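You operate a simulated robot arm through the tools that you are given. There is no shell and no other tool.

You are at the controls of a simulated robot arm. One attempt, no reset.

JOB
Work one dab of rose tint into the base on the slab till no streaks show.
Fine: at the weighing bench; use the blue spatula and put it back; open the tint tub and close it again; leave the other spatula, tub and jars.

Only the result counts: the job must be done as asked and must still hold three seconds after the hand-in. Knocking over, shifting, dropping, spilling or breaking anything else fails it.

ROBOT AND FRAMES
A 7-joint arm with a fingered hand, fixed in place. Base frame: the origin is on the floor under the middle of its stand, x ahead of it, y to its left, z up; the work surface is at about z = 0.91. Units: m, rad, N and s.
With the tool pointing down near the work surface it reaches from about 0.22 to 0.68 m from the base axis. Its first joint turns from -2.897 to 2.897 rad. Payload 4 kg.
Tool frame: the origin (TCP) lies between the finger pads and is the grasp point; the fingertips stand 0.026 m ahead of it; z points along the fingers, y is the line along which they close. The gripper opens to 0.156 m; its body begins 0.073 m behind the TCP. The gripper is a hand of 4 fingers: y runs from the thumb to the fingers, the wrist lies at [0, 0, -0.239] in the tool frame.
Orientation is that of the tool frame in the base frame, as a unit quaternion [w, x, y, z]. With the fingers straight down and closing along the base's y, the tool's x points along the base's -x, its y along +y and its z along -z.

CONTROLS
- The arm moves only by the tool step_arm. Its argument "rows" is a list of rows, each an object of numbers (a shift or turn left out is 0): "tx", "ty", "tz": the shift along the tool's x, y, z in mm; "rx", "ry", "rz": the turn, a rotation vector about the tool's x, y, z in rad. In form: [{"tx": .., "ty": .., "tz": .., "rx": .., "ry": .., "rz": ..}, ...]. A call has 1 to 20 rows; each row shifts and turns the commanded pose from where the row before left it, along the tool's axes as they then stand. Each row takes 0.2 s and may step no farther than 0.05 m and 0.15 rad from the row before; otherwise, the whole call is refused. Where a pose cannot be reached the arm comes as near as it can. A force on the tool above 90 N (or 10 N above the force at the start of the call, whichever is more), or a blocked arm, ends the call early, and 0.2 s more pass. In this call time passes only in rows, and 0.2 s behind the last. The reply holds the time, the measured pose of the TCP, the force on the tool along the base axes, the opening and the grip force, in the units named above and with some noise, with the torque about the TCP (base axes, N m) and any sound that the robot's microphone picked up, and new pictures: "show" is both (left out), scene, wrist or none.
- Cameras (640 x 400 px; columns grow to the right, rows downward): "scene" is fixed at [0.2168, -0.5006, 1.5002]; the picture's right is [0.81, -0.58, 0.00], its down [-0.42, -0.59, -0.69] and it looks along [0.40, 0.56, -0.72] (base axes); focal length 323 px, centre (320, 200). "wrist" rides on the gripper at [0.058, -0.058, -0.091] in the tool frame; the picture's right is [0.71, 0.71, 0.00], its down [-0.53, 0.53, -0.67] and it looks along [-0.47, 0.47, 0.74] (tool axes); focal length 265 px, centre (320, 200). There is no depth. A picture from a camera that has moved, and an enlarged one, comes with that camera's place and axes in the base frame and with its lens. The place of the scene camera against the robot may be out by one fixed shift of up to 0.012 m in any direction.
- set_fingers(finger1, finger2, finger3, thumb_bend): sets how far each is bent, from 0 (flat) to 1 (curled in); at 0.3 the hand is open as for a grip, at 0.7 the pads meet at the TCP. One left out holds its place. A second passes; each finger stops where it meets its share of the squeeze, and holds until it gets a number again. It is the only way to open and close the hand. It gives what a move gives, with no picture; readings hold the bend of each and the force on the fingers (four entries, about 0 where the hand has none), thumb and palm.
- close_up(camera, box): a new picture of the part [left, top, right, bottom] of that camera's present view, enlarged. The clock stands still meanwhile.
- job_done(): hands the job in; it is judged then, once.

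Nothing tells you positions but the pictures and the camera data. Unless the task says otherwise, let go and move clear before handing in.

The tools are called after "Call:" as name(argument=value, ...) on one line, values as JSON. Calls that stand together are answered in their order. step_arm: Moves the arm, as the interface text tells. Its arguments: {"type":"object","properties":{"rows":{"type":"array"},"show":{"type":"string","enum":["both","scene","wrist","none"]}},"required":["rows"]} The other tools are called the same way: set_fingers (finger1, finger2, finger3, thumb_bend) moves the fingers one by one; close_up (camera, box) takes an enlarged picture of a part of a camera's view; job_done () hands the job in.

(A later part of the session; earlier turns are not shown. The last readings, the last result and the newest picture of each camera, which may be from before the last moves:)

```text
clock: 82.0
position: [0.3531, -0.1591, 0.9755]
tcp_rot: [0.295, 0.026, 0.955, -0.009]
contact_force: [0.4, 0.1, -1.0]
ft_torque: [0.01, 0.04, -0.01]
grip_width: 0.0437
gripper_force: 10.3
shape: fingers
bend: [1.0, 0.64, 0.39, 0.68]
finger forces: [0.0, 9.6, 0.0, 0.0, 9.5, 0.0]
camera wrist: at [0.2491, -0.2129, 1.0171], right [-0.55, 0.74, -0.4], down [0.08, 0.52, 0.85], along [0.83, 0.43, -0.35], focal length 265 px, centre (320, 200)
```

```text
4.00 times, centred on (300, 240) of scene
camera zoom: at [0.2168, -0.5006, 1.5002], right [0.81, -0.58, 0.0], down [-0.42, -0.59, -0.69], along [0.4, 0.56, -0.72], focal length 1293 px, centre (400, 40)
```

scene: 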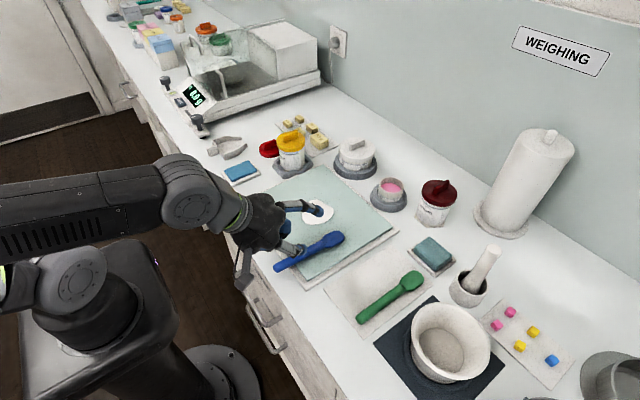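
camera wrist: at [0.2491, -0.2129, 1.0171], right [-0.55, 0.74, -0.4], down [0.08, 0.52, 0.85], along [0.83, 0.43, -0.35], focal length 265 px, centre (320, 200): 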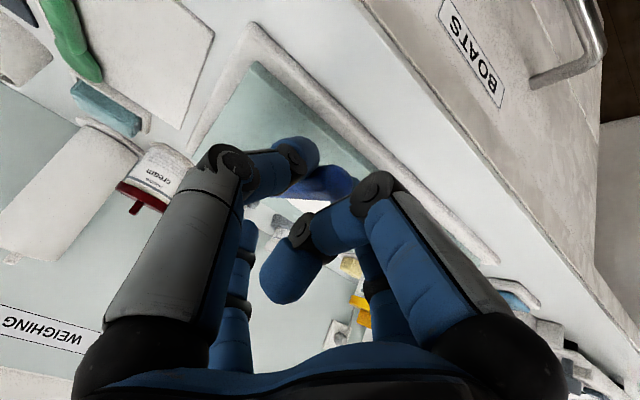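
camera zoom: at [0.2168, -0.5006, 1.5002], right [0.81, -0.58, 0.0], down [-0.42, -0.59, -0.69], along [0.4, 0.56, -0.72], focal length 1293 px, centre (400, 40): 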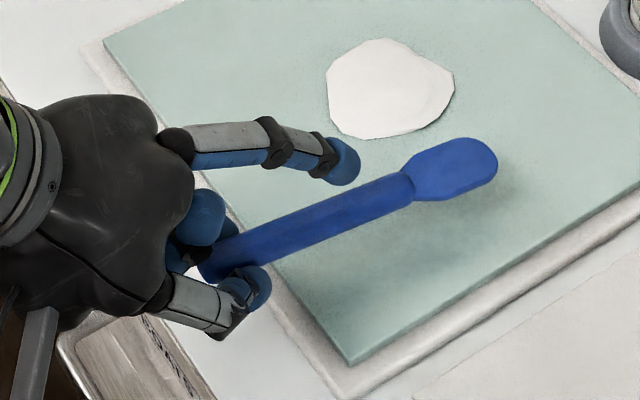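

The spatula is up, held at its end and nearly level, so it will point about 0.65 rad downward once the hand is upright. I raise it further and then bring the hand upright.

Call:
step_arm(rows=[{"tx": -15.6, "tz": -22.6}, {"tx": -15.6, "tz": -22.6}, {"tx": -15.6, "tz": -22.6}, {"tx": -15.6, "tz": -22.6}, {"ry": 0.1}, {"ry": 0.1}, {"ry": 0.1}], show="both")

Call:
close_up(camera="scene", box=[240, 160, 380, 270])

```text
clock: 83.6
position: [0.3538, -0.1612, 1.0846]
tcp_rot: [0.149, 0.025, 0.989, -0.004]
contact_force: [0.4, 0.3, -0.7]
ft_torque: [0.0, 0.01, -0.01]
grip_width: 0.0439
gripper_force: 9.3
shape: fingers
bend: [1.0, 0.64, 0.39, 0.68]
finger forces: [0.0, 9.4, 0.1, 0.0, 9.4, 0.0]
camera wrist: at [0.2676, -0.2137, 1.1551], right [-0.64, 0.74, -0.21], down [0.33, 0.51, 0.79], along [0.69, 0.44, -0.57], focal length 265 px, centre (320, 200)
```

scene: 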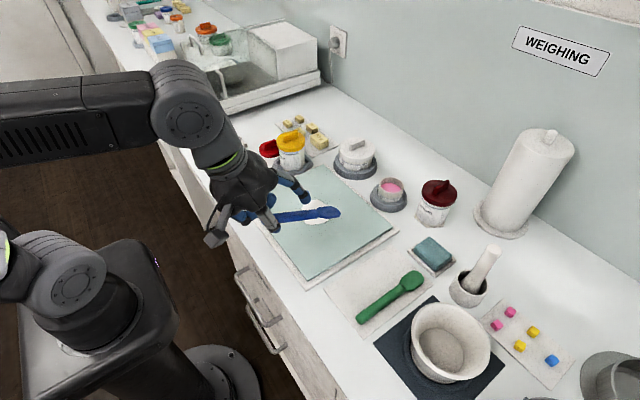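
wrist: 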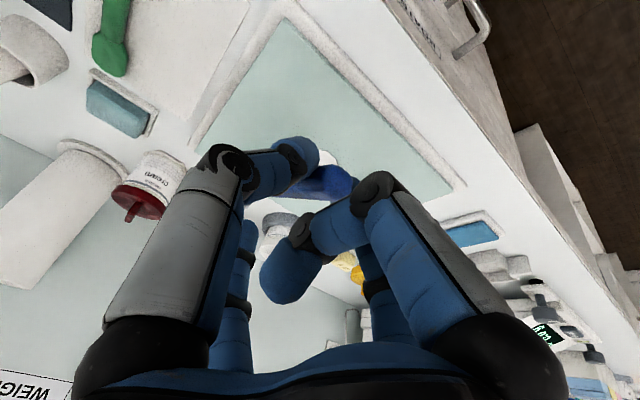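

```text
3.64 times, centred on (310, 215) of scene
camera zoom: at [0.2168, -0.5006, 1.5002], right [0.81, -0.58, 0.0], down [-0.42, -0.59, -0.69], along [0.4, 0.56, -0.72], focal length 1176 px, centre (356, 146)
```

zoom: 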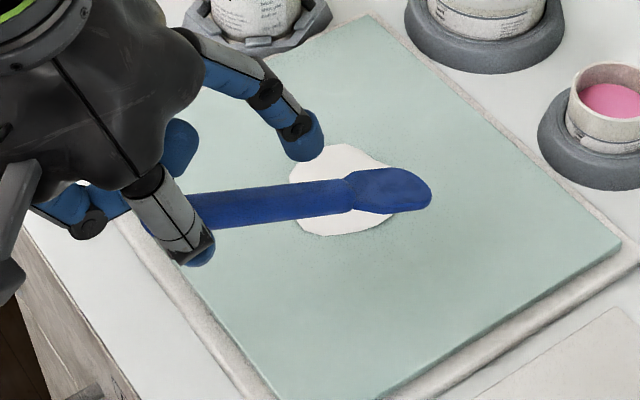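

Call:
step_arm(rows=[{"ry": 0.1, "tz": -5}, {"ry": 0.1, "tz": -5}, {"ry": 0.1, "tz": -5}, {"tx": -40, "ty": 12}, {"tx": -40, "ty": 12}, {"tx": -40, "ty": 12}, {"tx": -40, "ty": 12}], show="both")

Call:
close_up(camera="scene", box=[320, 110, 440, 210])

Call:
close_up(camera="wrist", box=[180, 60, 440, 260])

```text
clock: 85.2
position: [0.5132, -0.1218, 1.0994]
tcp_rot: [0.0, 0.027, 1.0, 0.0]
contact_force: [-0.6, 0.7, -0.4]
ft_torque: [0.02, 0.03, 0.01]
grip_width: 0.044
gripper_force: 9.5
shape: fingers
bend: [1.0, 0.64, 0.39, 0.68]
finger forces: [0.1, 9.4, 0.0, 0.1, 9.3, 0.1]
camera wrist: at [0.4509, -0.1765, 1.1899], right [-0.67, 0.74, 0.0], down [0.55, 0.5, 0.67], along [0.5, 0.45, -0.74], focal length 265 px, centre (320, 200)
```

scene: 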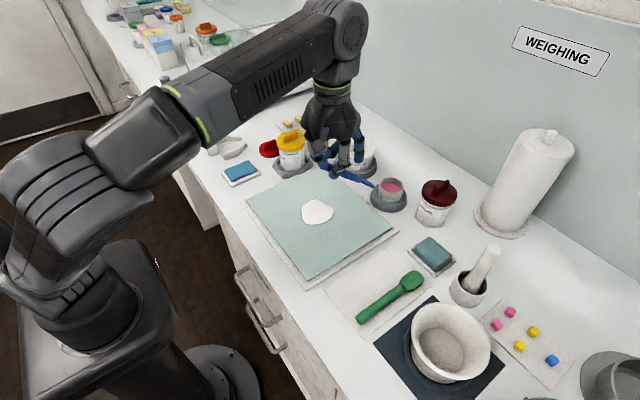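
wrist: 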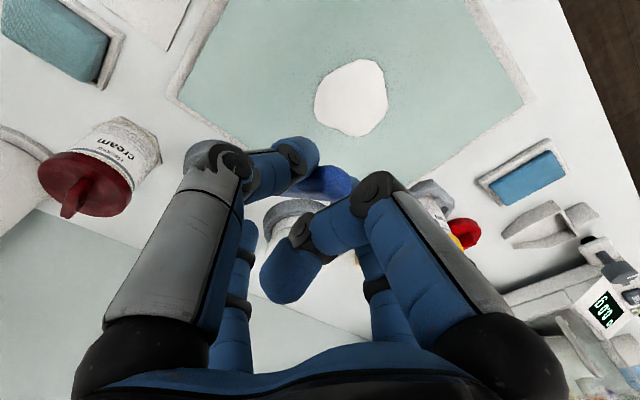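

```text
4.00 times, centred on (380, 160) of scene
camera zoom: at [0.2168, -0.5006, 1.5002], right [0.81, -0.58, 0.0], down [-0.42, -0.59, -0.69], along [0.4, 0.56, -0.72], focal length 1293 px, centre (80, 360)
```

zoom: 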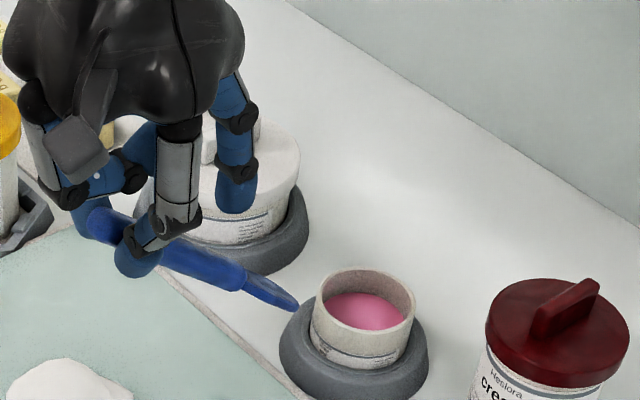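

```text
2.00 times, centred on (310, 160) of wrist
camera zoom: at [0.4509, -0.1765, 1.1899], right [-0.67, 0.74, 0.0], down [0.55, 0.5, 0.67], along [0.5, 0.45, -0.74], focal length 531 px, centre (340, 280)
```

zoom: 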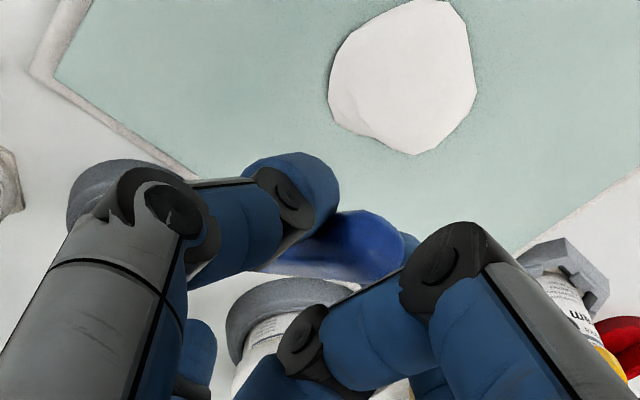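

The blade now points about 0.69 rad down, with the tip near (0.626, -0.142, 0.988). I move the tip over the tub opening.

Call:
step_arm(rows=[{"tx": -27, "ty": 1.9}, {"tx": -27, "ty": 1.9}], show="none")

Call:
close_up(camera="scene", box=[350, 130, 430, 210])

```text
clock: 85.8
position: [0.5682, -0.1201, 1.0995]
tcp_rot: [-0.001, 0.026, 1.0, 0.0]
contact_force: [-1.2, 0.4, -0.5]
ft_torque: [-0.01, -0.02, 0.01]
grip_width: 0.0439
gripper_force: 9.3
shape: fingers
bend: [1.0, 0.64, 0.39, 0.68]
finger forces: [0.1, 9.3, 0.1, 0.0, 9.3, 0.0]
```

```text
5.00 times, centred on (390, 170) of scene
camera zoom: at [0.2168, -0.5006, 1.5002], right [0.81, -0.58, 0.0], down [-0.42, -0.59, -0.69], along [0.4, 0.56, -0.72], focal length 1616 px, centre (-30, 350)
```

zoom: 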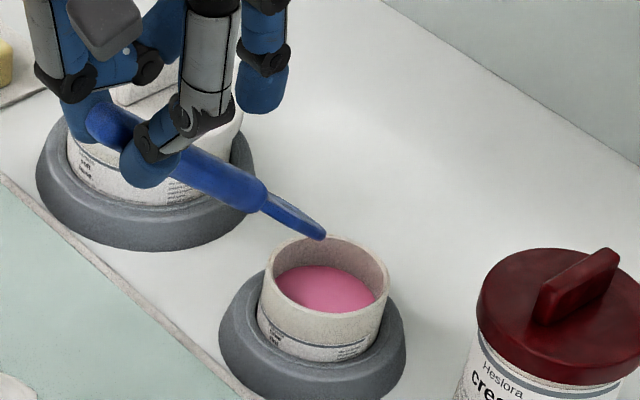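

The tip is right above the opening. I lower with a slight forward drift.

Call:
step_arm(rows=[{"tx": -3, "tz": 10}, {"tx": -3, "tz": 10}, {"tx": -2, "tz": 8}], show="none")

Call:
close_up(camera="scene", box=[365, 150, 425, 210])

```text
clock: 86.6
position: [0.5746, -0.1189, 1.071]
tcp_rot: [-0.001, 0.027, 1.0, 0.0]
contact_force: [-0.3, 0.4, -1.4]
ft_torque: [0.01, 0.03, 0.0]
grip_width: 0.0438
gripper_force: 9.2
shape: fingers
bend: [1.0, 0.64, 0.39, 0.68]
finger forces: [0.0, 9.3, 0.0, 0.0, 9.3, 0.0]
```

```text
6.67 times, centred on (395, 180) of scene
camera zoom: at [0.2168, -0.5006, 1.5002], right [0.81, -0.58, 0.0], down [-0.42, -0.59, -0.69], along [0.4, 0.56, -0.72], focal length 2155 px, centre (-180, 333)
```

zoom: 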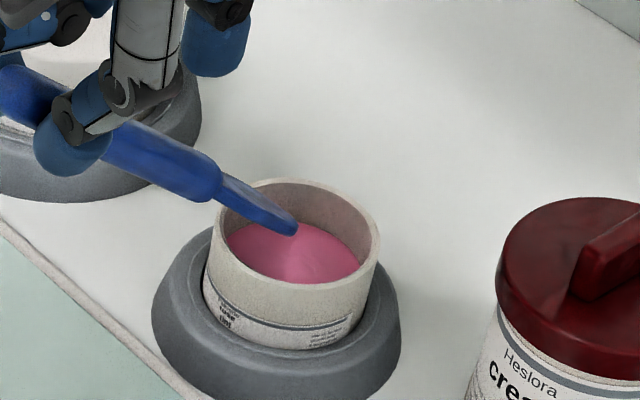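

The tip is inside the opening with good clearance over the rim. I continue down in small steps.

Call:
step_arm(rows=[{"tx": -1, "tz": 5}, {"tx": -1, "tz": 5}], show="none")

Call:
close_up(camera="scene", box=[370, 160, 420, 200])

Call:
step_arm(rows=[{"tx": -0.5, "tz": 3}], show="none")

Call:
close_up(camera="scene", box=[370, 160, 420, 200])

```text
clock: 87.2
position: [0.5777, -0.1193, 1.0602]
tcp_rot: [0.001, 0.026, 1.0, 0.0]
contact_force: [0.1, 0.3, -0.1]
ft_torque: [0.01, 0.04, 0.0]
grip_width: 0.0438
gripper_force: 9.6
shape: fingers
bend: [1.0, 0.64, 0.39, 0.68]
finger forces: [0.0, 9.3, 0.1, 0.1, 9.2, 0.0]
```

```text
10.00 times, centred on (395, 180) of scene
camera zoom: at [0.2168, -0.5006, 1.5002], right [0.81, -0.58, 0.0], down [-0.42, -0.59, -0.69], along [0.4, 0.56, -0.72], focal length 3233 px, centre (-430, 400)
```

zoom: 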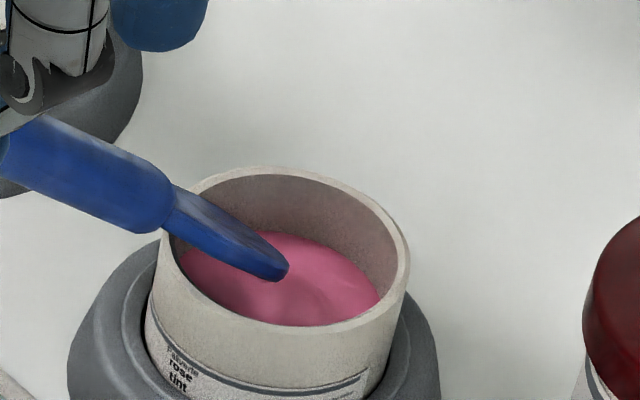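

```text
clock: 87.6
position: [0.5776, -0.1204, 1.0578]
tcp_rot: [-0.001, 0.026, 1.0, 0.0]
contact_force: [0.5, 0.4, -0.4]
ft_torque: [0.02, 0.0, 0.0]
grip_width: 0.0436
gripper_force: 9.2
shape: fingers
bend: [1.0, 0.64, 0.39, 0.68]
finger forces: [0.0, 9.2, 0.1, 0.0, 9.2, 0.0]
```

```text
10.00 times, centred on (395, 180) of scene
camera zoom: at [0.2168, -0.5006, 1.5002], right [0.81, -0.58, 0.0], down [-0.42, -0.59, -0.69], along [0.4, 0.56, -0.72], focal length 3233 px, centre (-430, 400)
```

zoom: 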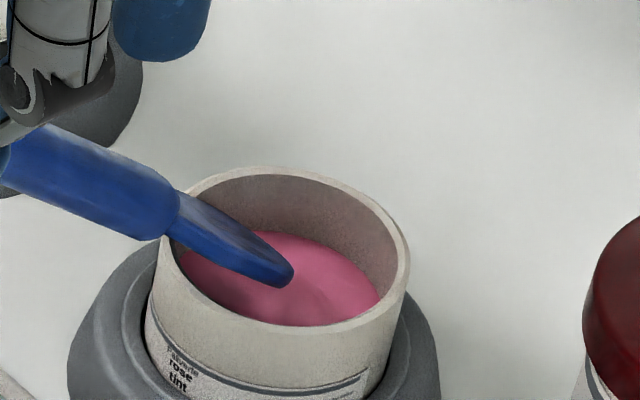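

Call:
step_arm(rows=[{"tx": -0.5, "tz": 2.5}], show="none")

Call:
close_up(camera="scene", box=[370, 160, 420, 200])

Call:
step_arm(rows=[{"tx": -0.5, "tz": 2}], show="none")

Call:
close_up(camera="scene", box=[370, 160, 420, 200])

```text
clock: 88.0
position: [0.5788, -0.1193, 1.0561]
tcp_rot: [-0.001, 0.026, 1.0, 0.0]
contact_force: [0.6, 0.9, -0.1]
ft_torque: [0.01, 0.01, 0.01]
grip_width: 0.0436
gripper_force: 8.9
shape: fingers
bend: [1.0, 0.64, 0.39, 0.68]
finger forces: [0.0, 9.2, 0.0, 0.1, 9.3, 0.0]
```

```text
10.00 times, centred on (395, 180) of scene
camera zoom: at [0.2168, -0.5006, 1.5002], right [0.81, -0.58, 0.0], down [-0.42, -0.59, -0.69], along [0.4, 0.56, -0.72], focal length 3233 px, centre (-430, 400)
```

zoom: 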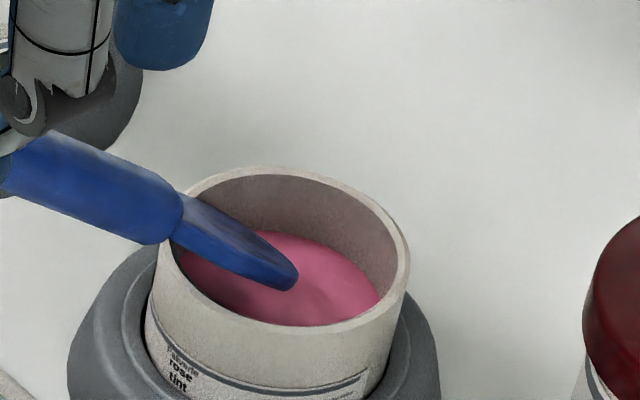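

```text
clock: 88.4
position: [0.5778, -0.1198, 1.0531]
tcp_rot: [0.0, 0.026, 1.0, 0.0]
contact_force: [-0.7, -0.6, 0.2]
ft_torque: [-0.05, 0.0, -0.02]
grip_width: 0.044
gripper_force: 9.8
shape: fingers
bend: [1.0, 0.64, 0.39, 0.68]
finger forces: [0.0, 9.3, 0.1, 0.1, 9.4, 0.0]
```

```text
10.00 times, centred on (395, 180) of scene
camera zoom: at [0.2168, -0.5006, 1.5002], right [0.81, -0.58, 0.0], down [-0.42, -0.59, -0.69], along [0.4, 0.56, -0.72], focal length 3233 px, centre (-430, 400)
```

zoom: 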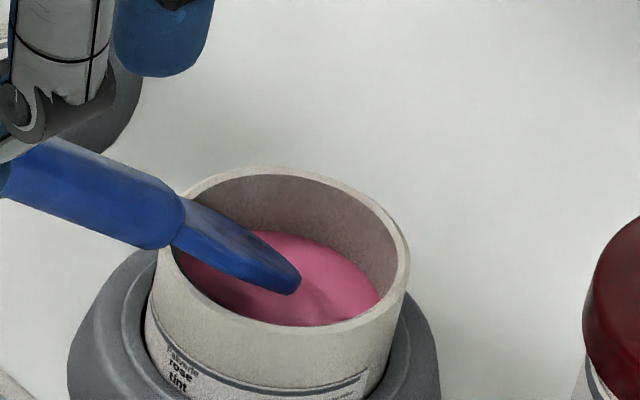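

Call:
step_arm(rows=[{"tx": -0.3, "tz": 2}], show="none")

Call:
close_up(camera="scene", box=[380, 170, 410, 195])

Call:
step_arm(rows=[{"tx": -0.3, "tz": 2}], show="none")

Call:
close_up(camera="scene", box=[380, 170, 410, 195])

```text
clock: 88.8
position: [0.5783, -0.1207, 1.0517]
tcp_rot: [0.0, 0.025, 1.0, 0.001]
contact_force: [-0.5, -0.5, -0.6]
ft_torque: [-0.01, 0.0, -0.01]
grip_width: 0.0438
gripper_force: 9.1
shape: fingers
bend: [1.0, 0.64, 0.39, 0.68]
finger forces: [0.0, 9.3, 0.0, 0.0, 9.4, 0.0]
```

```text
16.00 times, centred on (395, 182) of scene
camera zoom: at [0.2168, -0.5006, 1.5002], right [0.81, -0.58, 0.0], down [-0.42, -0.59, -0.69], along [0.4, 0.56, -0.72], focal length 5173 px, centre (-880, 480)
```

zoom: 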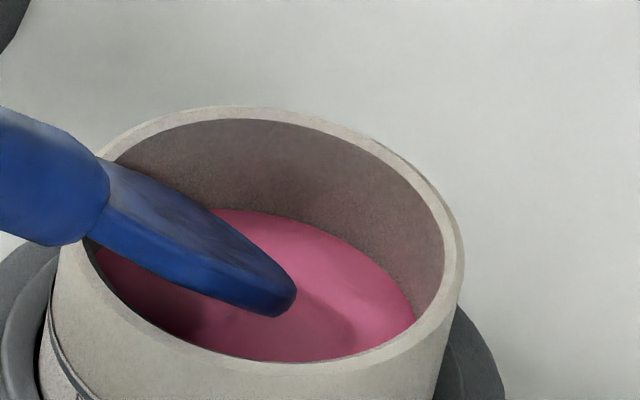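

```text
clock: 89.2
position: [0.5793, -0.1207, 1.0508]
tcp_rot: [0.0, 0.027, 1.0, -0.001]
contact_force: [0.7, -0.6, 0.0]
ft_torque: [-0.04, 0.02, 0.01]
grip_width: 0.0439
gripper_force: 9.4
shape: fingers
bend: [1.0, 0.64, 0.39, 0.68]
finger forces: [0.0, 9.3, 0.1, 0.1, 9.4, 0.1]
```

```text
16.00 times, centred on (395, 182) of scene
camera zoom: at [0.2168, -0.5006, 1.5002], right [0.81, -0.58, 0.0], down [-0.42, -0.59, -0.69], along [0.4, 0.56, -0.72], focal length 5173 px, centre (-880, 480)
```

zoom: 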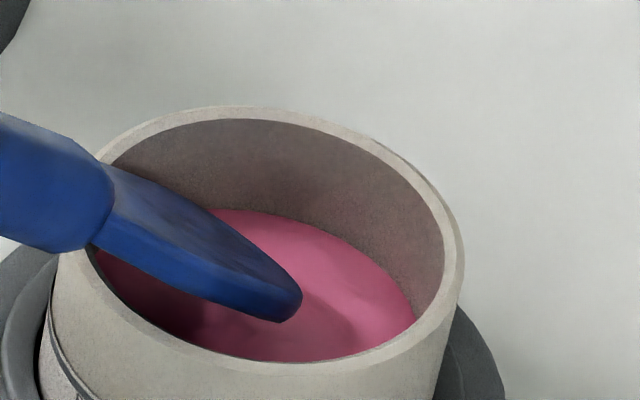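

There is still a visible gap between tip and its shadow. I continue straight down in 2 mm steps.

Call:
step_arm(rows=[{"tz": 2.5}], show="none")

Call:
close_up(camera="scene", box=[380, 170, 410, 195])

Call:
step_arm(rows=[{"tz": 2}], show="none")

Call:
close_up(camera="scene", box=[380, 170, 410, 195])

```text
clock: 89.6
position: [0.5795, -0.1198, 1.0477]
tcp_rot: [0.0, 0.026, 1.0, -0.001]
contact_force: [-0.1, -0.3, 0.4]
ft_torque: [-0.02, 0.02, 0.02]
grip_width: 0.0439
gripper_force: 9.6
shape: fingers
bend: [1.0, 0.64, 0.39, 0.68]
finger forces: [0.1, 9.3, 0.0, 0.0, 9.4, 0.1]
```

```text
16.00 times, centred on (395, 182) of scene
camera zoom: at [0.2168, -0.5006, 1.5002], right [0.81, -0.58, 0.0], down [-0.42, -0.59, -0.69], along [0.4, 0.56, -0.72], focal length 5173 px, centre (-880, 480)
```

zoom: 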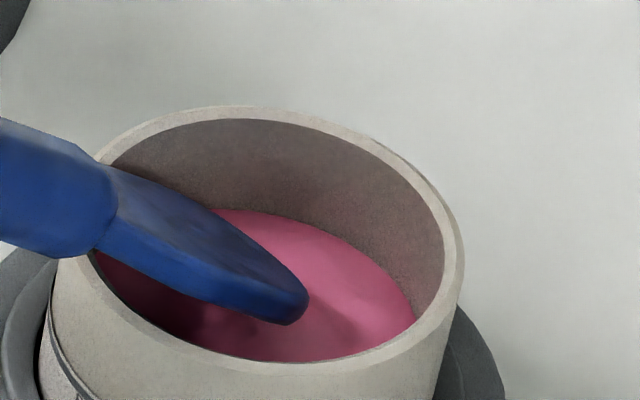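

```text
clock: 90.0
position: [0.5794, -0.1208, 1.0455]
tcp_rot: [0.0, 0.026, 1.0, 0.001]
contact_force: [0.5, -0.3, 0.0]
ft_torque: [0.02, 0.01, -0.01]
grip_width: 0.0438
gripper_force: 9.3
shape: fingers
bend: [1.0, 0.64, 0.39, 0.68]
finger forces: [0.1, 9.2, 0.0, 0.0, 9.3, 0.1]
```

```text
16.00 times, centred on (395, 182) of scene
camera zoom: at [0.2168, -0.5006, 1.5002], right [0.81, -0.58, 0.0], down [-0.42, -0.59, -0.69], along [0.4, 0.56, -0.72], focal length 5173 px, centre (-880, 480)
```

zoom: 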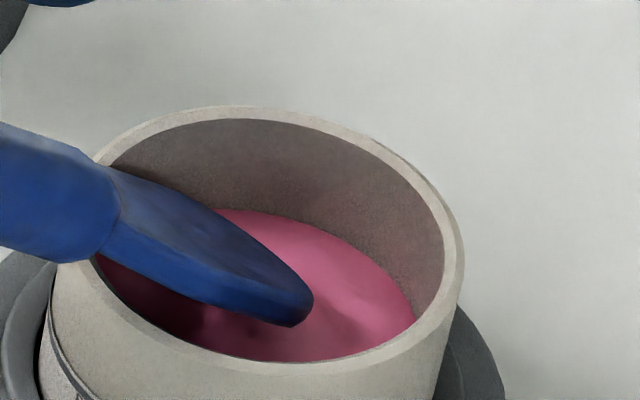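

The descent has stalled: the thick handle end has met the near rim and the spatula is pivoting slightly. I raise, shift back about 9 mm so only the thin blade crosses the rim, and look.

Call:
step_arm(rows=[{"tz": -8}, {"tx": 9}], show="none")

Call:
close_up(camera="scene", box=[370, 160, 420, 200])

Call:
close_up(camera="scene", box=[340, 120, 420, 200])

```text
clock: 90.6
position: [0.5707, -0.1201, 1.0539]
tcp_rot: [0.0, 0.025, 1.0, 0.0]
contact_force: [1.2, 0.2, 0.2]
ft_torque: [0.01, -0.01, -0.01]
grip_width: 0.0439
gripper_force: 8.9
shape: fingers
bend: [1.0, 0.64, 0.39, 0.68]
finger forces: [0.1, 9.3, 0.0, 0.0, 9.4, 0.0]
```

```text
10.00 times, centred on (395, 180) of scene
camera zoom: at [0.2168, -0.5006, 1.5002], right [0.81, -0.58, 0.0], down [-0.42, -0.59, -0.69], along [0.4, 0.56, -0.72], focal length 3233 px, centre (-430, 400)
```

zoom: 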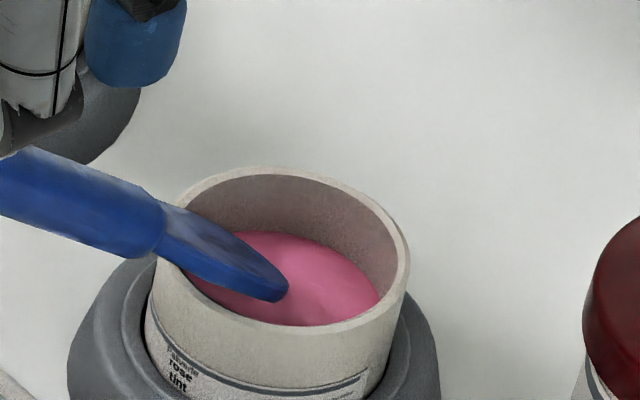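

```text
5.00 times, centred on (380, 160) of scene
camera zoom: at [0.2168, -0.5006, 1.5002], right [0.81, -0.58, 0.0], down [-0.42, -0.59, -0.69], along [0.4, 0.56, -0.72], focal length 1616 px, centre (20, 400)
```

zoom: 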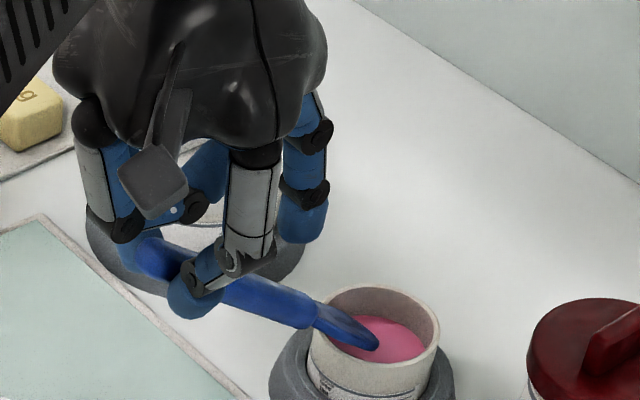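

The blade's thin part now crosses the rim and the grip angle is intact. I lower again in small steps.

Call:
step_arm(rows=[{"tz": 3}], show="none")

Call:
close_up(camera="scene", box=[380, 170, 410, 195])

Call:
step_arm(rows=[{"tz": 2}], show="none")

Call:
close_up(camera="scene", box=[380, 170, 410, 195])

```text
clock: 91.0
position: [0.5706, -0.1191, 1.0517]
tcp_rot: [0.0, 0.026, 1.0, 0.0]
contact_force: [0.4, -0.2, 0.2]
ft_torque: [-0.02, 0.0, 0.0]
grip_width: 0.0441
gripper_force: 9.0
shape: fingers
bend: [1.0, 0.64, 0.39, 0.68]
finger forces: [0.1, 9.3, 0.1, 0.1, 9.5, 0.0]
```

```text
16.00 times, centred on (395, 182) of scene
camera zoom: at [0.2168, -0.5006, 1.5002], right [0.81, -0.58, 0.0], down [-0.42, -0.59, -0.69], along [0.4, 0.56, -0.72], focal length 5173 px, centre (-880, 480)
```

zoom: 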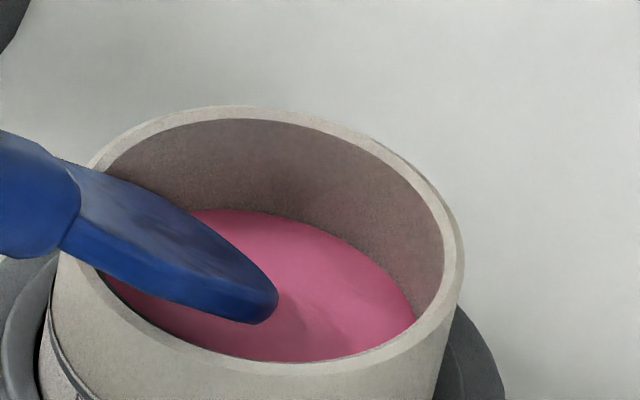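

```text
clock: 91.4
position: [0.5705, -0.1191, 1.0492]
tcp_rot: [0.0, 0.026, 1.0, 0.0]
contact_force: [-0.5, -0.6, 0.0]
ft_torque: [-0.01, -0.01, -0.01]
grip_width: 0.0437
gripper_force: 9.0
shape: fingers
bend: [1.0, 0.64, 0.39, 0.68]
finger forces: [0.0, 9.3, 0.1, 0.0, 9.4, 0.0]
```

```text
16.00 times, centred on (395, 182) of scene
camera zoom: at [0.2168, -0.5006, 1.5002], right [0.81, -0.58, 0.0], down [-0.42, -0.59, -0.69], along [0.4, 0.56, -0.72], focal length 5173 px, centre (-880, 480)
```

zoom: 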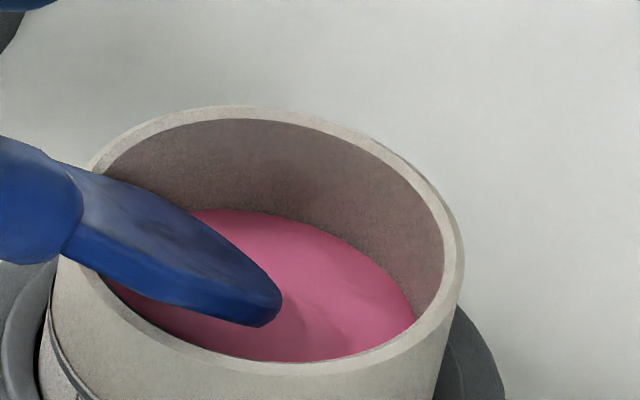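

The blade still rides on the rim and pivots nose-up a little in the grip. I raise clear, and use finger3 gently (small steps, low force) to restore the downward tilt and back it up, then pitch the hand back slightly for a steeper blade.

Call:
step_arm(rows=[{"tz": -15}, {"tz": -20}], show="none")

Call:
set_fingers(finger3=0.48)

Call:
close_up(camera="scene", box=[340, 110, 420, 190])

Call:
set_fingers(finger3=0.53)

Call:
close_up(camera="scene", box=[340, 110, 420, 190])

Call:
close_up(camera="wrist", box=[180, 60, 440, 260])

```text
clock: 92.0
position: [0.5696, -0.1187, 1.0844]
tcp_rot: [0.0, 0.025, 1.0, 0.002]
contact_force: [-0.4, 0.1, 0.7]
ft_torque: [0.01, -0.01, 0.02]
grip_width: 0.0439
gripper_force: 9.1
shape: fingers
bend: [1.0, 0.64, 0.39, 0.68]
finger forces: [0.0, 9.3, 0.1, 0.0, 9.3, 0.1]
```

```text
clock: 93.0
position: [0.5702, -0.1198, 1.0836]
tcp_rot: [0.0, 0.026, 1.0, 0.0]
contact_force: [-0.1, 0.6, -0.4]
ft_torque: [0.05, 0.0, 0.0]
grip_width: 0.044
gripper_force: 9.2
shape: fingers
bend: [1.0, 0.64, 0.48, 0.68]
finger forces: [0.0, 9.3, 0.0, 0.1, 9.4, 0.0]
```

```text
5.00 times, centred on (380, 150) of scene
camera zoom: at [0.2168, -0.5006, 1.5002], right [0.81, -0.58, 0.0], down [-0.42, -0.59, -0.69], along [0.4, 0.56, -0.72], focal length 1616 px, centre (20, 450)
```

zoom: 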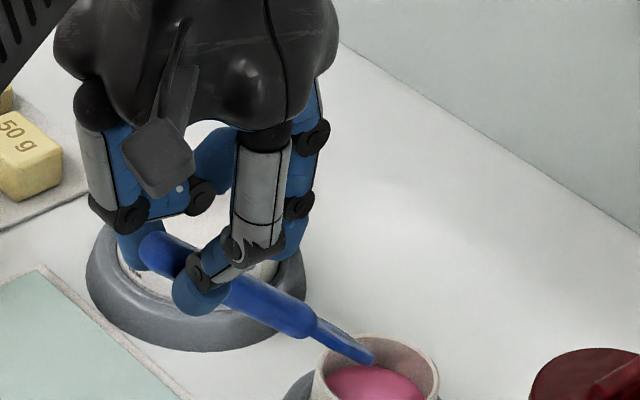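

```text
clock: 94.0
position: [0.5693, -0.1199, 1.083]
tcp_rot: [0.0, 0.026, 1.0, 0.0]
contact_force: [-0.2, -0.8, -1.1]
ft_torque: [0.0, 0.03, 0.0]
grip_width: 0.044
gripper_force: 9.5
shape: fingers
bend: [1.0, 0.64, 0.53, 0.68]
finger forces: [0.1, 9.3, 0.0, 0.1, 9.4, 0.0]
```

```text
5.00 times, centred on (380, 150) of scene
camera zoom: at [0.2168, -0.5006, 1.5002], right [0.81, -0.58, 0.0], down [-0.42, -0.59, -0.69], along [0.4, 0.56, -0.72], focal length 1616 px, centre (20, 450)
```

zoom: 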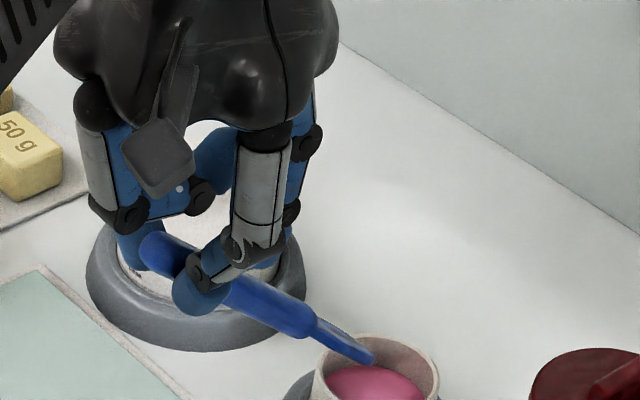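

```text
2.00 times, centred on (310, 160) of wrist
camera zoom: at [0.508, -0.1746, 1.1752], right [-0.67, 0.74, 0.0], down [0.55, 0.5, 0.67], along [0.5, 0.45, -0.74], focal length 531 px, centre (340, 280)
```

zoom: 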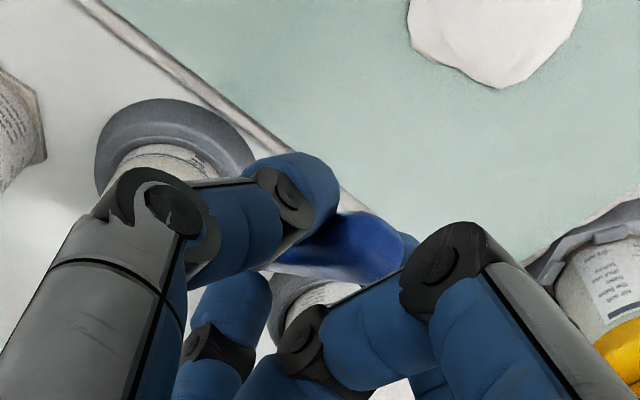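

The free tilt is still about 0.69 rad, so the better choice is to dip nearer the far wall, where the rim clearance is larger. I move the tip forward to x ≈ 0.705 and lower there.

Call:
step_arm(rows=[{"tx": -12, "ty": 0.6}, {"tx": -12, "ty": 0.6}, {"tz": 10}, {"tz": 8}], show="none")

Call:
close_up(camera="scene", box=[370, 160, 420, 200])

```text
clock: 95.0
position: [0.5948, -0.1197, 1.066]
tcp_rot: [0.0, 0.027, 1.0, 0.0]
contact_force: [-0.3, 0.4, -0.1]
ft_torque: [-0.01, 0.02, 0.01]
grip_width: 0.0439
gripper_force: 10.4
shape: fingers
bend: [1.0, 0.64, 0.53, 0.68]
finger forces: [0.0, 9.4, 0.0, 0.0, 9.2, 0.0]
```

```text
10.00 times, centred on (395, 180) of scene
camera zoom: at [0.2168, -0.5006, 1.5002], right [0.81, -0.58, 0.0], down [-0.42, -0.59, -0.69], along [0.4, 0.56, -0.72], focal length 3233 px, centre (-430, 400)
```

zoom: 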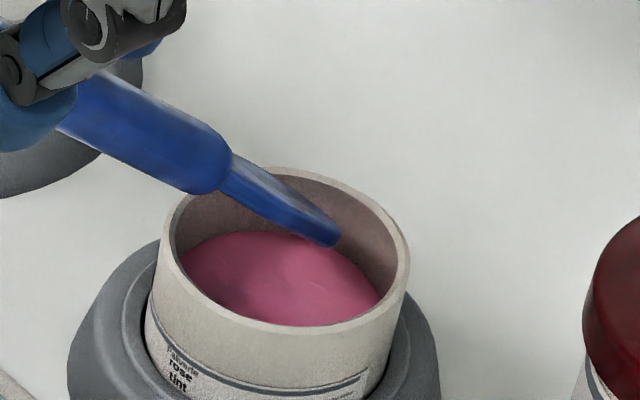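

Call:
step_arm(rows=[{"tz": 5}, {"tz": 5}], show="none")

Call:
close_up(camera="scene", box=[370, 160, 420, 200])

Call:
step_arm(rows=[{"tz": 3}], show="none")

Call:
close_up(camera="scene", box=[380, 170, 410, 195])

```text
clock: 95.6
position: [0.5947, -0.1196, 1.0547]
tcp_rot: [0.0, 0.026, 1.0, 0.0]
contact_force: [0.0, 0.4, -0.3]
ft_torque: [-0.01, 0.03, 0.0]
grip_width: 0.0441
gripper_force: 9.0
shape: fingers
bend: [1.0, 0.64, 0.53, 0.68]
finger forces: [0.0, 9.3, 0.0, 0.0, 9.3, 0.1]
```

```text
10.00 times, centred on (395, 180) of scene
camera zoom: at [0.2168, -0.5006, 1.5002], right [0.81, -0.58, 0.0], down [-0.42, -0.59, -0.69], along [0.4, 0.56, -0.72], focal length 3233 px, centre (-430, 400)
```

zoom: 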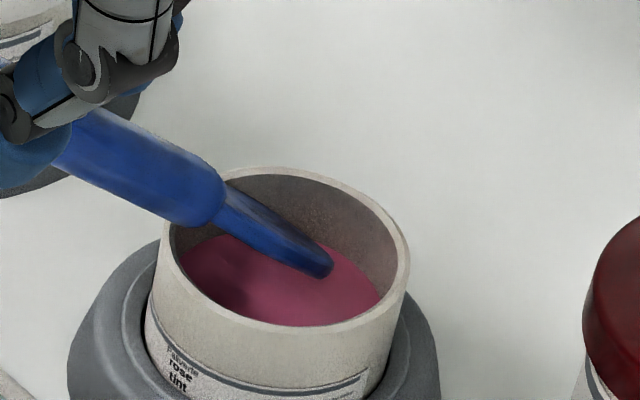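

```text
clock: 96.0
position: [0.5954, -0.1199, 1.053]
tcp_rot: [0.0, 0.026, 1.0, 0.0]
contact_force: [1.0, 0.3, -0.6]
ft_torque: [-0.01, -0.01, 0.01]
grip_width: 0.0439
gripper_force: 9.9
shape: fingers
bend: [1.0, 0.64, 0.53, 0.68]
finger forces: [0.0, 9.3, 0.0, 0.1, 9.3, 0.0]
```

```text
16.00 times, centred on (395, 182) of scene
camera zoom: at [0.2168, -0.5006, 1.5002], right [0.81, -0.58, 0.0], down [-0.42, -0.59, -0.69], along [0.4, 0.56, -0.72], focal length 5173 px, centre (-880, 480)
```

zoom: 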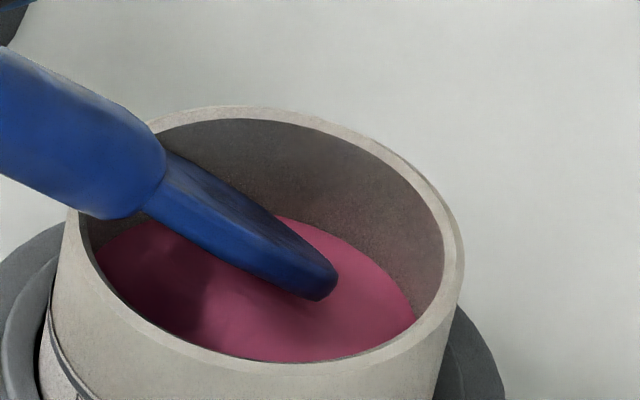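

Call:
step_arm(rows=[{"tz": 3}], show="none")

Call:
close_up(camera="scene", box=[380, 170, 410, 195])

Call:
step_arm(rows=[{"tz": 2.5}], show="none")

Call:
close_up(camera="scene", box=[380, 170, 410, 195])

```text
clock: 96.4
position: [0.5933, -0.1199, 1.0487]
tcp_rot: [0.0, 0.026, 1.0, 0.001]
contact_force: [0.2, -0.6, 0.3]
ft_torque: [-0.02, -0.01, -0.03]
grip_width: 0.0438
gripper_force: 9.3
shape: fingers
bend: [1.0, 0.64, 0.53, 0.68]
finger forces: [0.1, 9.3, 0.0, 0.1, 9.3, 0.1]
```

```text
16.00 times, centred on (395, 182) of scene
camera zoom: at [0.2168, -0.5006, 1.5002], right [0.81, -0.58, 0.0], down [-0.42, -0.59, -0.69], along [0.4, 0.56, -0.72], focal length 5173 px, centre (-880, 480)
```

zoom: 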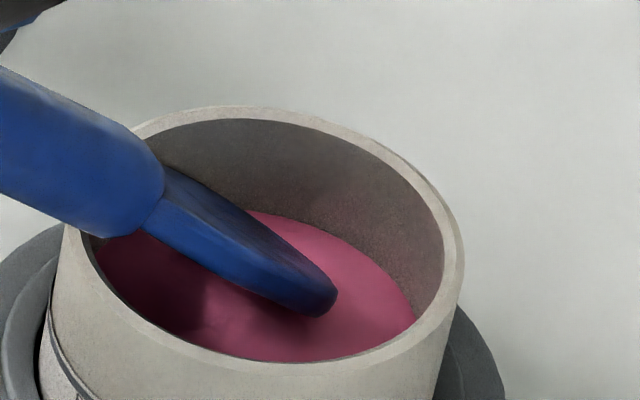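

```text
clock: 96.8
position: [0.5949, -0.1204, 1.0467]
tcp_rot: [0.0, 0.026, 1.0, 0.0]
contact_force: [-0.9, 0.2, -1.2]
ft_torque: [0.03, 0.0, -0.04]
grip_width: 0.0435
gripper_force: 9.1
shape: fingers
bend: [1.0, 0.64, 0.53, 0.68]
finger forces: [0.0, 9.2, 0.0, 0.0, 9.3, 0.0]
```

```text
16.00 times, centred on (395, 182) of scene
camera zoom: at [0.2168, -0.5006, 1.5002], right [0.81, -0.58, 0.0], down [-0.42, -0.59, -0.69], along [0.4, 0.56, -0.72], focal length 5173 px, centre (-880, 480)
```

zoom: 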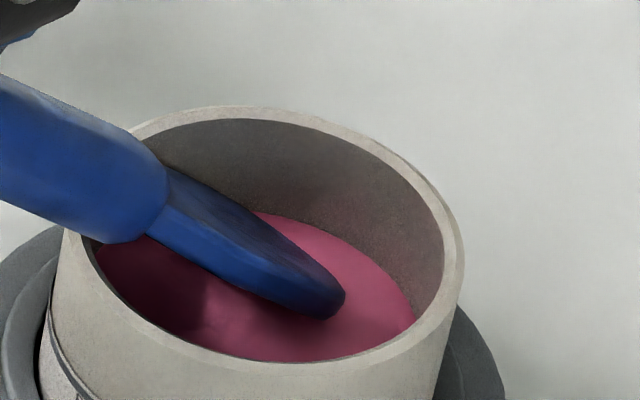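

The tip now seems to be meeting the tint surface. I press a touch more, then lift to see whether it has picked up a dab.

Call:
step_arm(rows=[{"tz": 2}], show="none")

Call:
close_up(camera="scene", box=[380, 170, 410, 195])

```text
clock: 97.2
position: [0.5948, -0.1203, 1.0441]
tcp_rot: [-0.001, 0.026, 1.0, 0.0]
contact_force: [-0.3, -0.2, 0.4]
ft_torque: [-0.03, 0.0, 0.02]
grip_width: 0.0438
gripper_force: 9.0
shape: fingers
bend: [1.0, 0.64, 0.53, 0.68]
finger forces: [0.0, 9.3, 0.1, 0.0, 9.4, 0.1]
```

```text
16.00 times, centred on (395, 182) of scene
camera zoom: at [0.2168, -0.5006, 1.5002], right [0.81, -0.58, 0.0], down [-0.42, -0.59, -0.69], along [0.4, 0.56, -0.72], focal length 5173 px, centre (-880, 480)
```

zoom: 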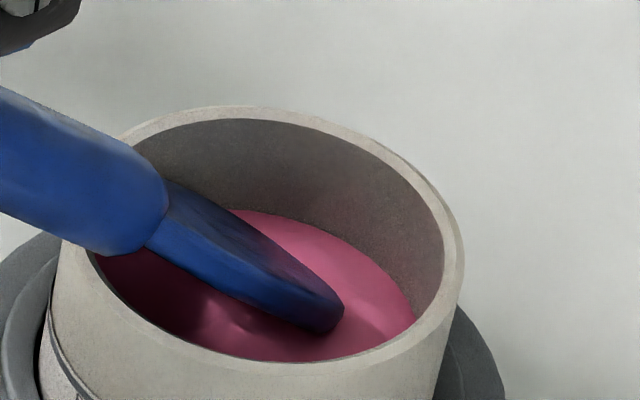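

Call:
step_arm(rows=[{"tz": 2}], show="none")

Call:
close_up(camera="scene", box=[380, 170, 410, 195])

```text
clock: 97.6
position: [0.5944, -0.1199, 1.0429]
tcp_rot: [0.0, 0.026, 1.0, -0.001]
contact_force: [0.3, 0.4, -0.5]
ft_torque: [0.0, -0.01, -0.02]
grip_width: 0.0439
gripper_force: 9.5
shape: fingers
bend: [1.0, 0.64, 0.53, 0.68]
finger forces: [0.0, 9.4, 0.0, 0.0, 9.3, 0.1]
```

```text
16.00 times, centred on (395, 182) of scene
camera zoom: at [0.2168, -0.5006, 1.5002], right [0.81, -0.58, 0.0], down [-0.42, -0.59, -0.69], along [0.4, 0.56, -0.72], focal length 5173 px, centre (-880, 480)
```

zoom: 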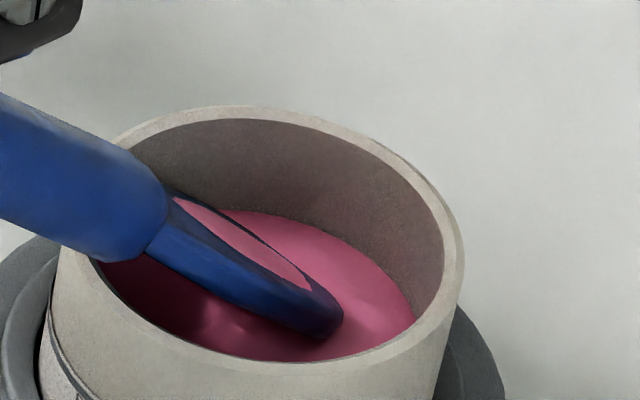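

The blade now carries a pink dab on its upper face. I lift straight up out of the tub.

Call:
step_arm(rows=[{"tz": -8}, {"tz": -15}, {"tz": -20}], show="scene")

Call:
close_up(camera="scene", box=[340, 110, 440, 210])

```text
clock: 98.4
position: [0.5946, -0.1199, 1.085]
tcp_rot: [-0.001, 0.025, 1.0, -0.001]
contact_force: [0.0, -0.6, -0.6]
ft_torque: [0.0, 0.04, -0.02]
grip_width: 0.0438
gripper_force: 9.3
shape: fingers
bend: [1.0, 0.64, 0.53, 0.68]
finger forces: [0.0, 9.4, 0.0, 0.0, 9.3, 0.0]
```

scene: 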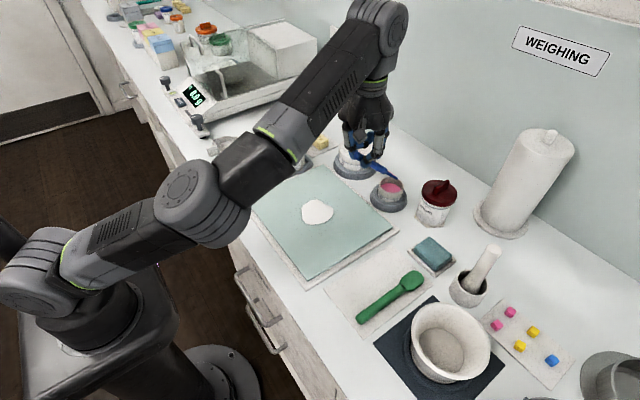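

```text
4.00 times, centred on (390, 160) of scene
camera zoom: at [0.2168, -0.5006, 1.5002], right [0.81, -0.58, 0.0], down [-0.42, -0.59, -0.69], along [0.4, 0.56, -0.72], focal length 1293 px, centre (40, 360)
```

zoom: 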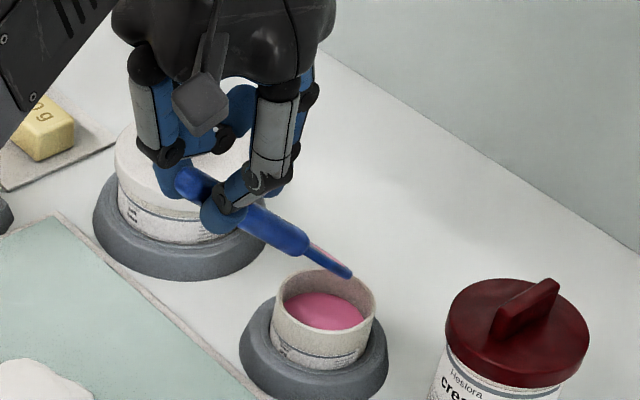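

One dab is on the blade. I raise a little and carry it over to the base on the slab, placing the tip above its centre.

Call:
step_arm(rows=[{"tz": -12}, {"tx": 38.6, "ty": 10.9}, {"tx": 38.6, "ty": 10.9}, {"tx": 38.6, "ty": 10.9}, {"tx": 38.6, "ty": 10.9}, {"tx": 38.6, "ty": 10.9}], show="both")

Call:
close_up(camera="scene", box=[260, 140, 380, 240])

```text
clock: 99.8
position: [0.4071, -0.0571, 1.0963]
tcp_rot: [-0.001, 0.026, 1.0, 0.0]
contact_force: [-0.5, 0.3, -0.7]
ft_torque: [0.02, 0.03, 0.0]
grip_width: 0.0439
gripper_force: 9.1
shape: fingers
bend: [1.0, 0.64, 0.53, 0.68]
finger forces: [0.0, 9.3, 0.1, 0.0, 9.3, 0.0]
camera wrist: at [0.3452, -0.1125, 1.1881], right [-0.67, 0.74, 0.0], down [0.55, 0.5, 0.67], along [0.5, 0.45, -0.74], focal length 265 px, centre (320, 200)
```

scene: 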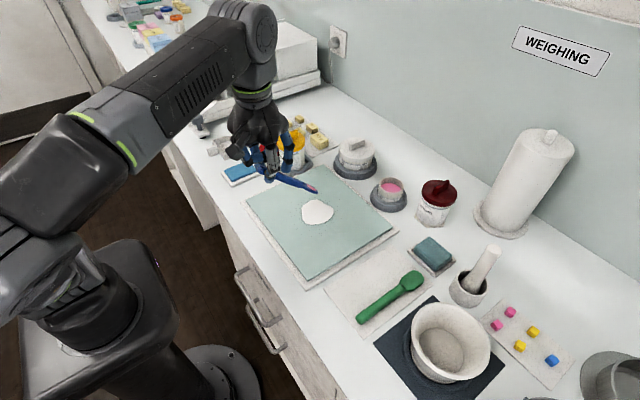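
wrist: 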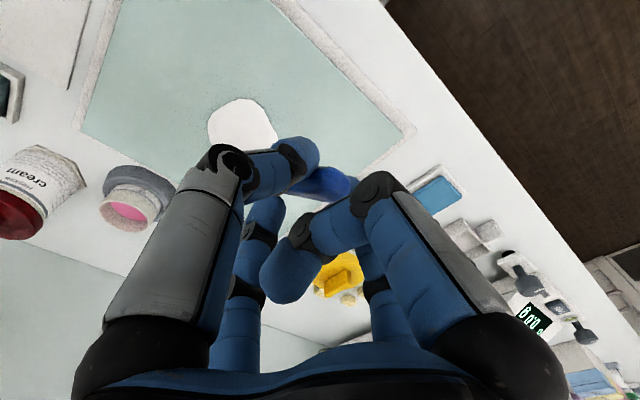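

```text
4.00 times, centred on (320, 190) of scene
camera zoom: at [0.2168, -0.5006, 1.5002], right [0.81, -0.58, 0.0], down [-0.42, -0.59, -0.69], along [0.4, 0.56, -0.72], focal length 1293 px, centre (320, 240)
```

zoom: 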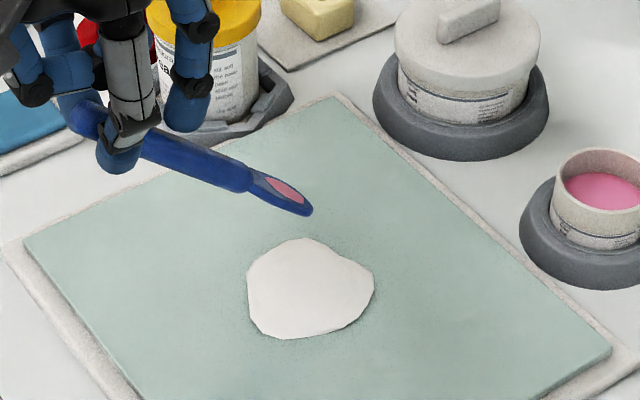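

The tip is right over the base's centre. I lower it until it just enters the base.

Call:
step_arm(rows=[{"tz": 25}, {"tz": 20}, {"tz": 8}], show="none")

Call:
close_up(camera="scene", box=[280, 170, 360, 240])

Call:
step_arm(rows=[{"tz": 4}], show="none")

Call:
close_up(camera="scene", box=[280, 170, 360, 240])

```text
clock: 100.6
position: [0.4051, -0.0564, 1.0439]
tcp_rot: [0.001, 0.026, 1.0, 0.0]
contact_force: [-0.7, -0.3, 0.3]
ft_torque: [0.02, -0.01, -0.01]
grip_width: 0.044
gripper_force: 9.1
shape: fingers
bend: [1.0, 0.64, 0.53, 0.68]
finger forces: [0.0, 9.3, 0.1, 0.0, 9.3, 0.0]
```

```text
5.71 times, centred on (320, 205) of scene
camera zoom: at [0.2168, -0.5006, 1.5002], right [0.81, -0.58, 0.0], down [-0.42, -0.59, -0.69], along [0.4, 0.56, -0.72], focal length 1847 px, centre (320, 171)
```

zoom: 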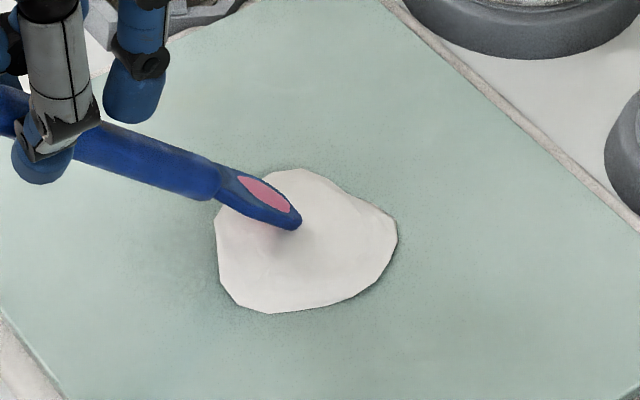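

```text
clock: 101.0
position: [0.4058, -0.0562, 1.0412]
tcp_rot: [0.0, 0.026, 1.0, 0.002]
contact_force: [-0.4, -0.5, -0.4]
ft_torque: [0.01, -0.02, 0.01]
grip_width: 0.0437
gripper_force: 9.6
shape: fingers
bend: [1.0, 0.64, 0.53, 0.68]
finger forces: [0.0, 9.2, 0.1, 0.0, 9.2, 0.0]
```

```text
5.71 times, centred on (320, 205) of scene
camera zoom: at [0.2168, -0.5006, 1.5002], right [0.81, -0.58, 0.0], down [-0.42, -0.59, -0.69], along [0.4, 0.56, -0.72], focal length 1847 px, centre (320, 171)
```

zoom: 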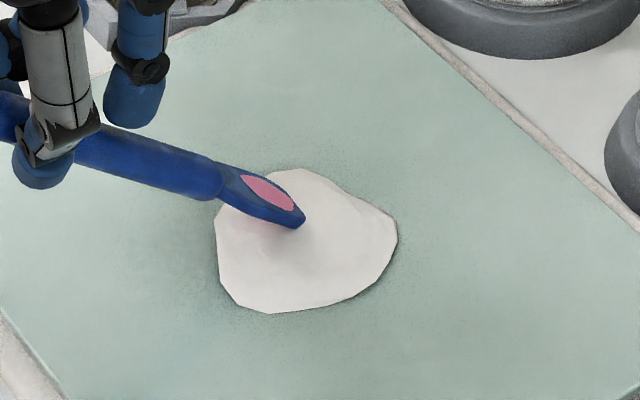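

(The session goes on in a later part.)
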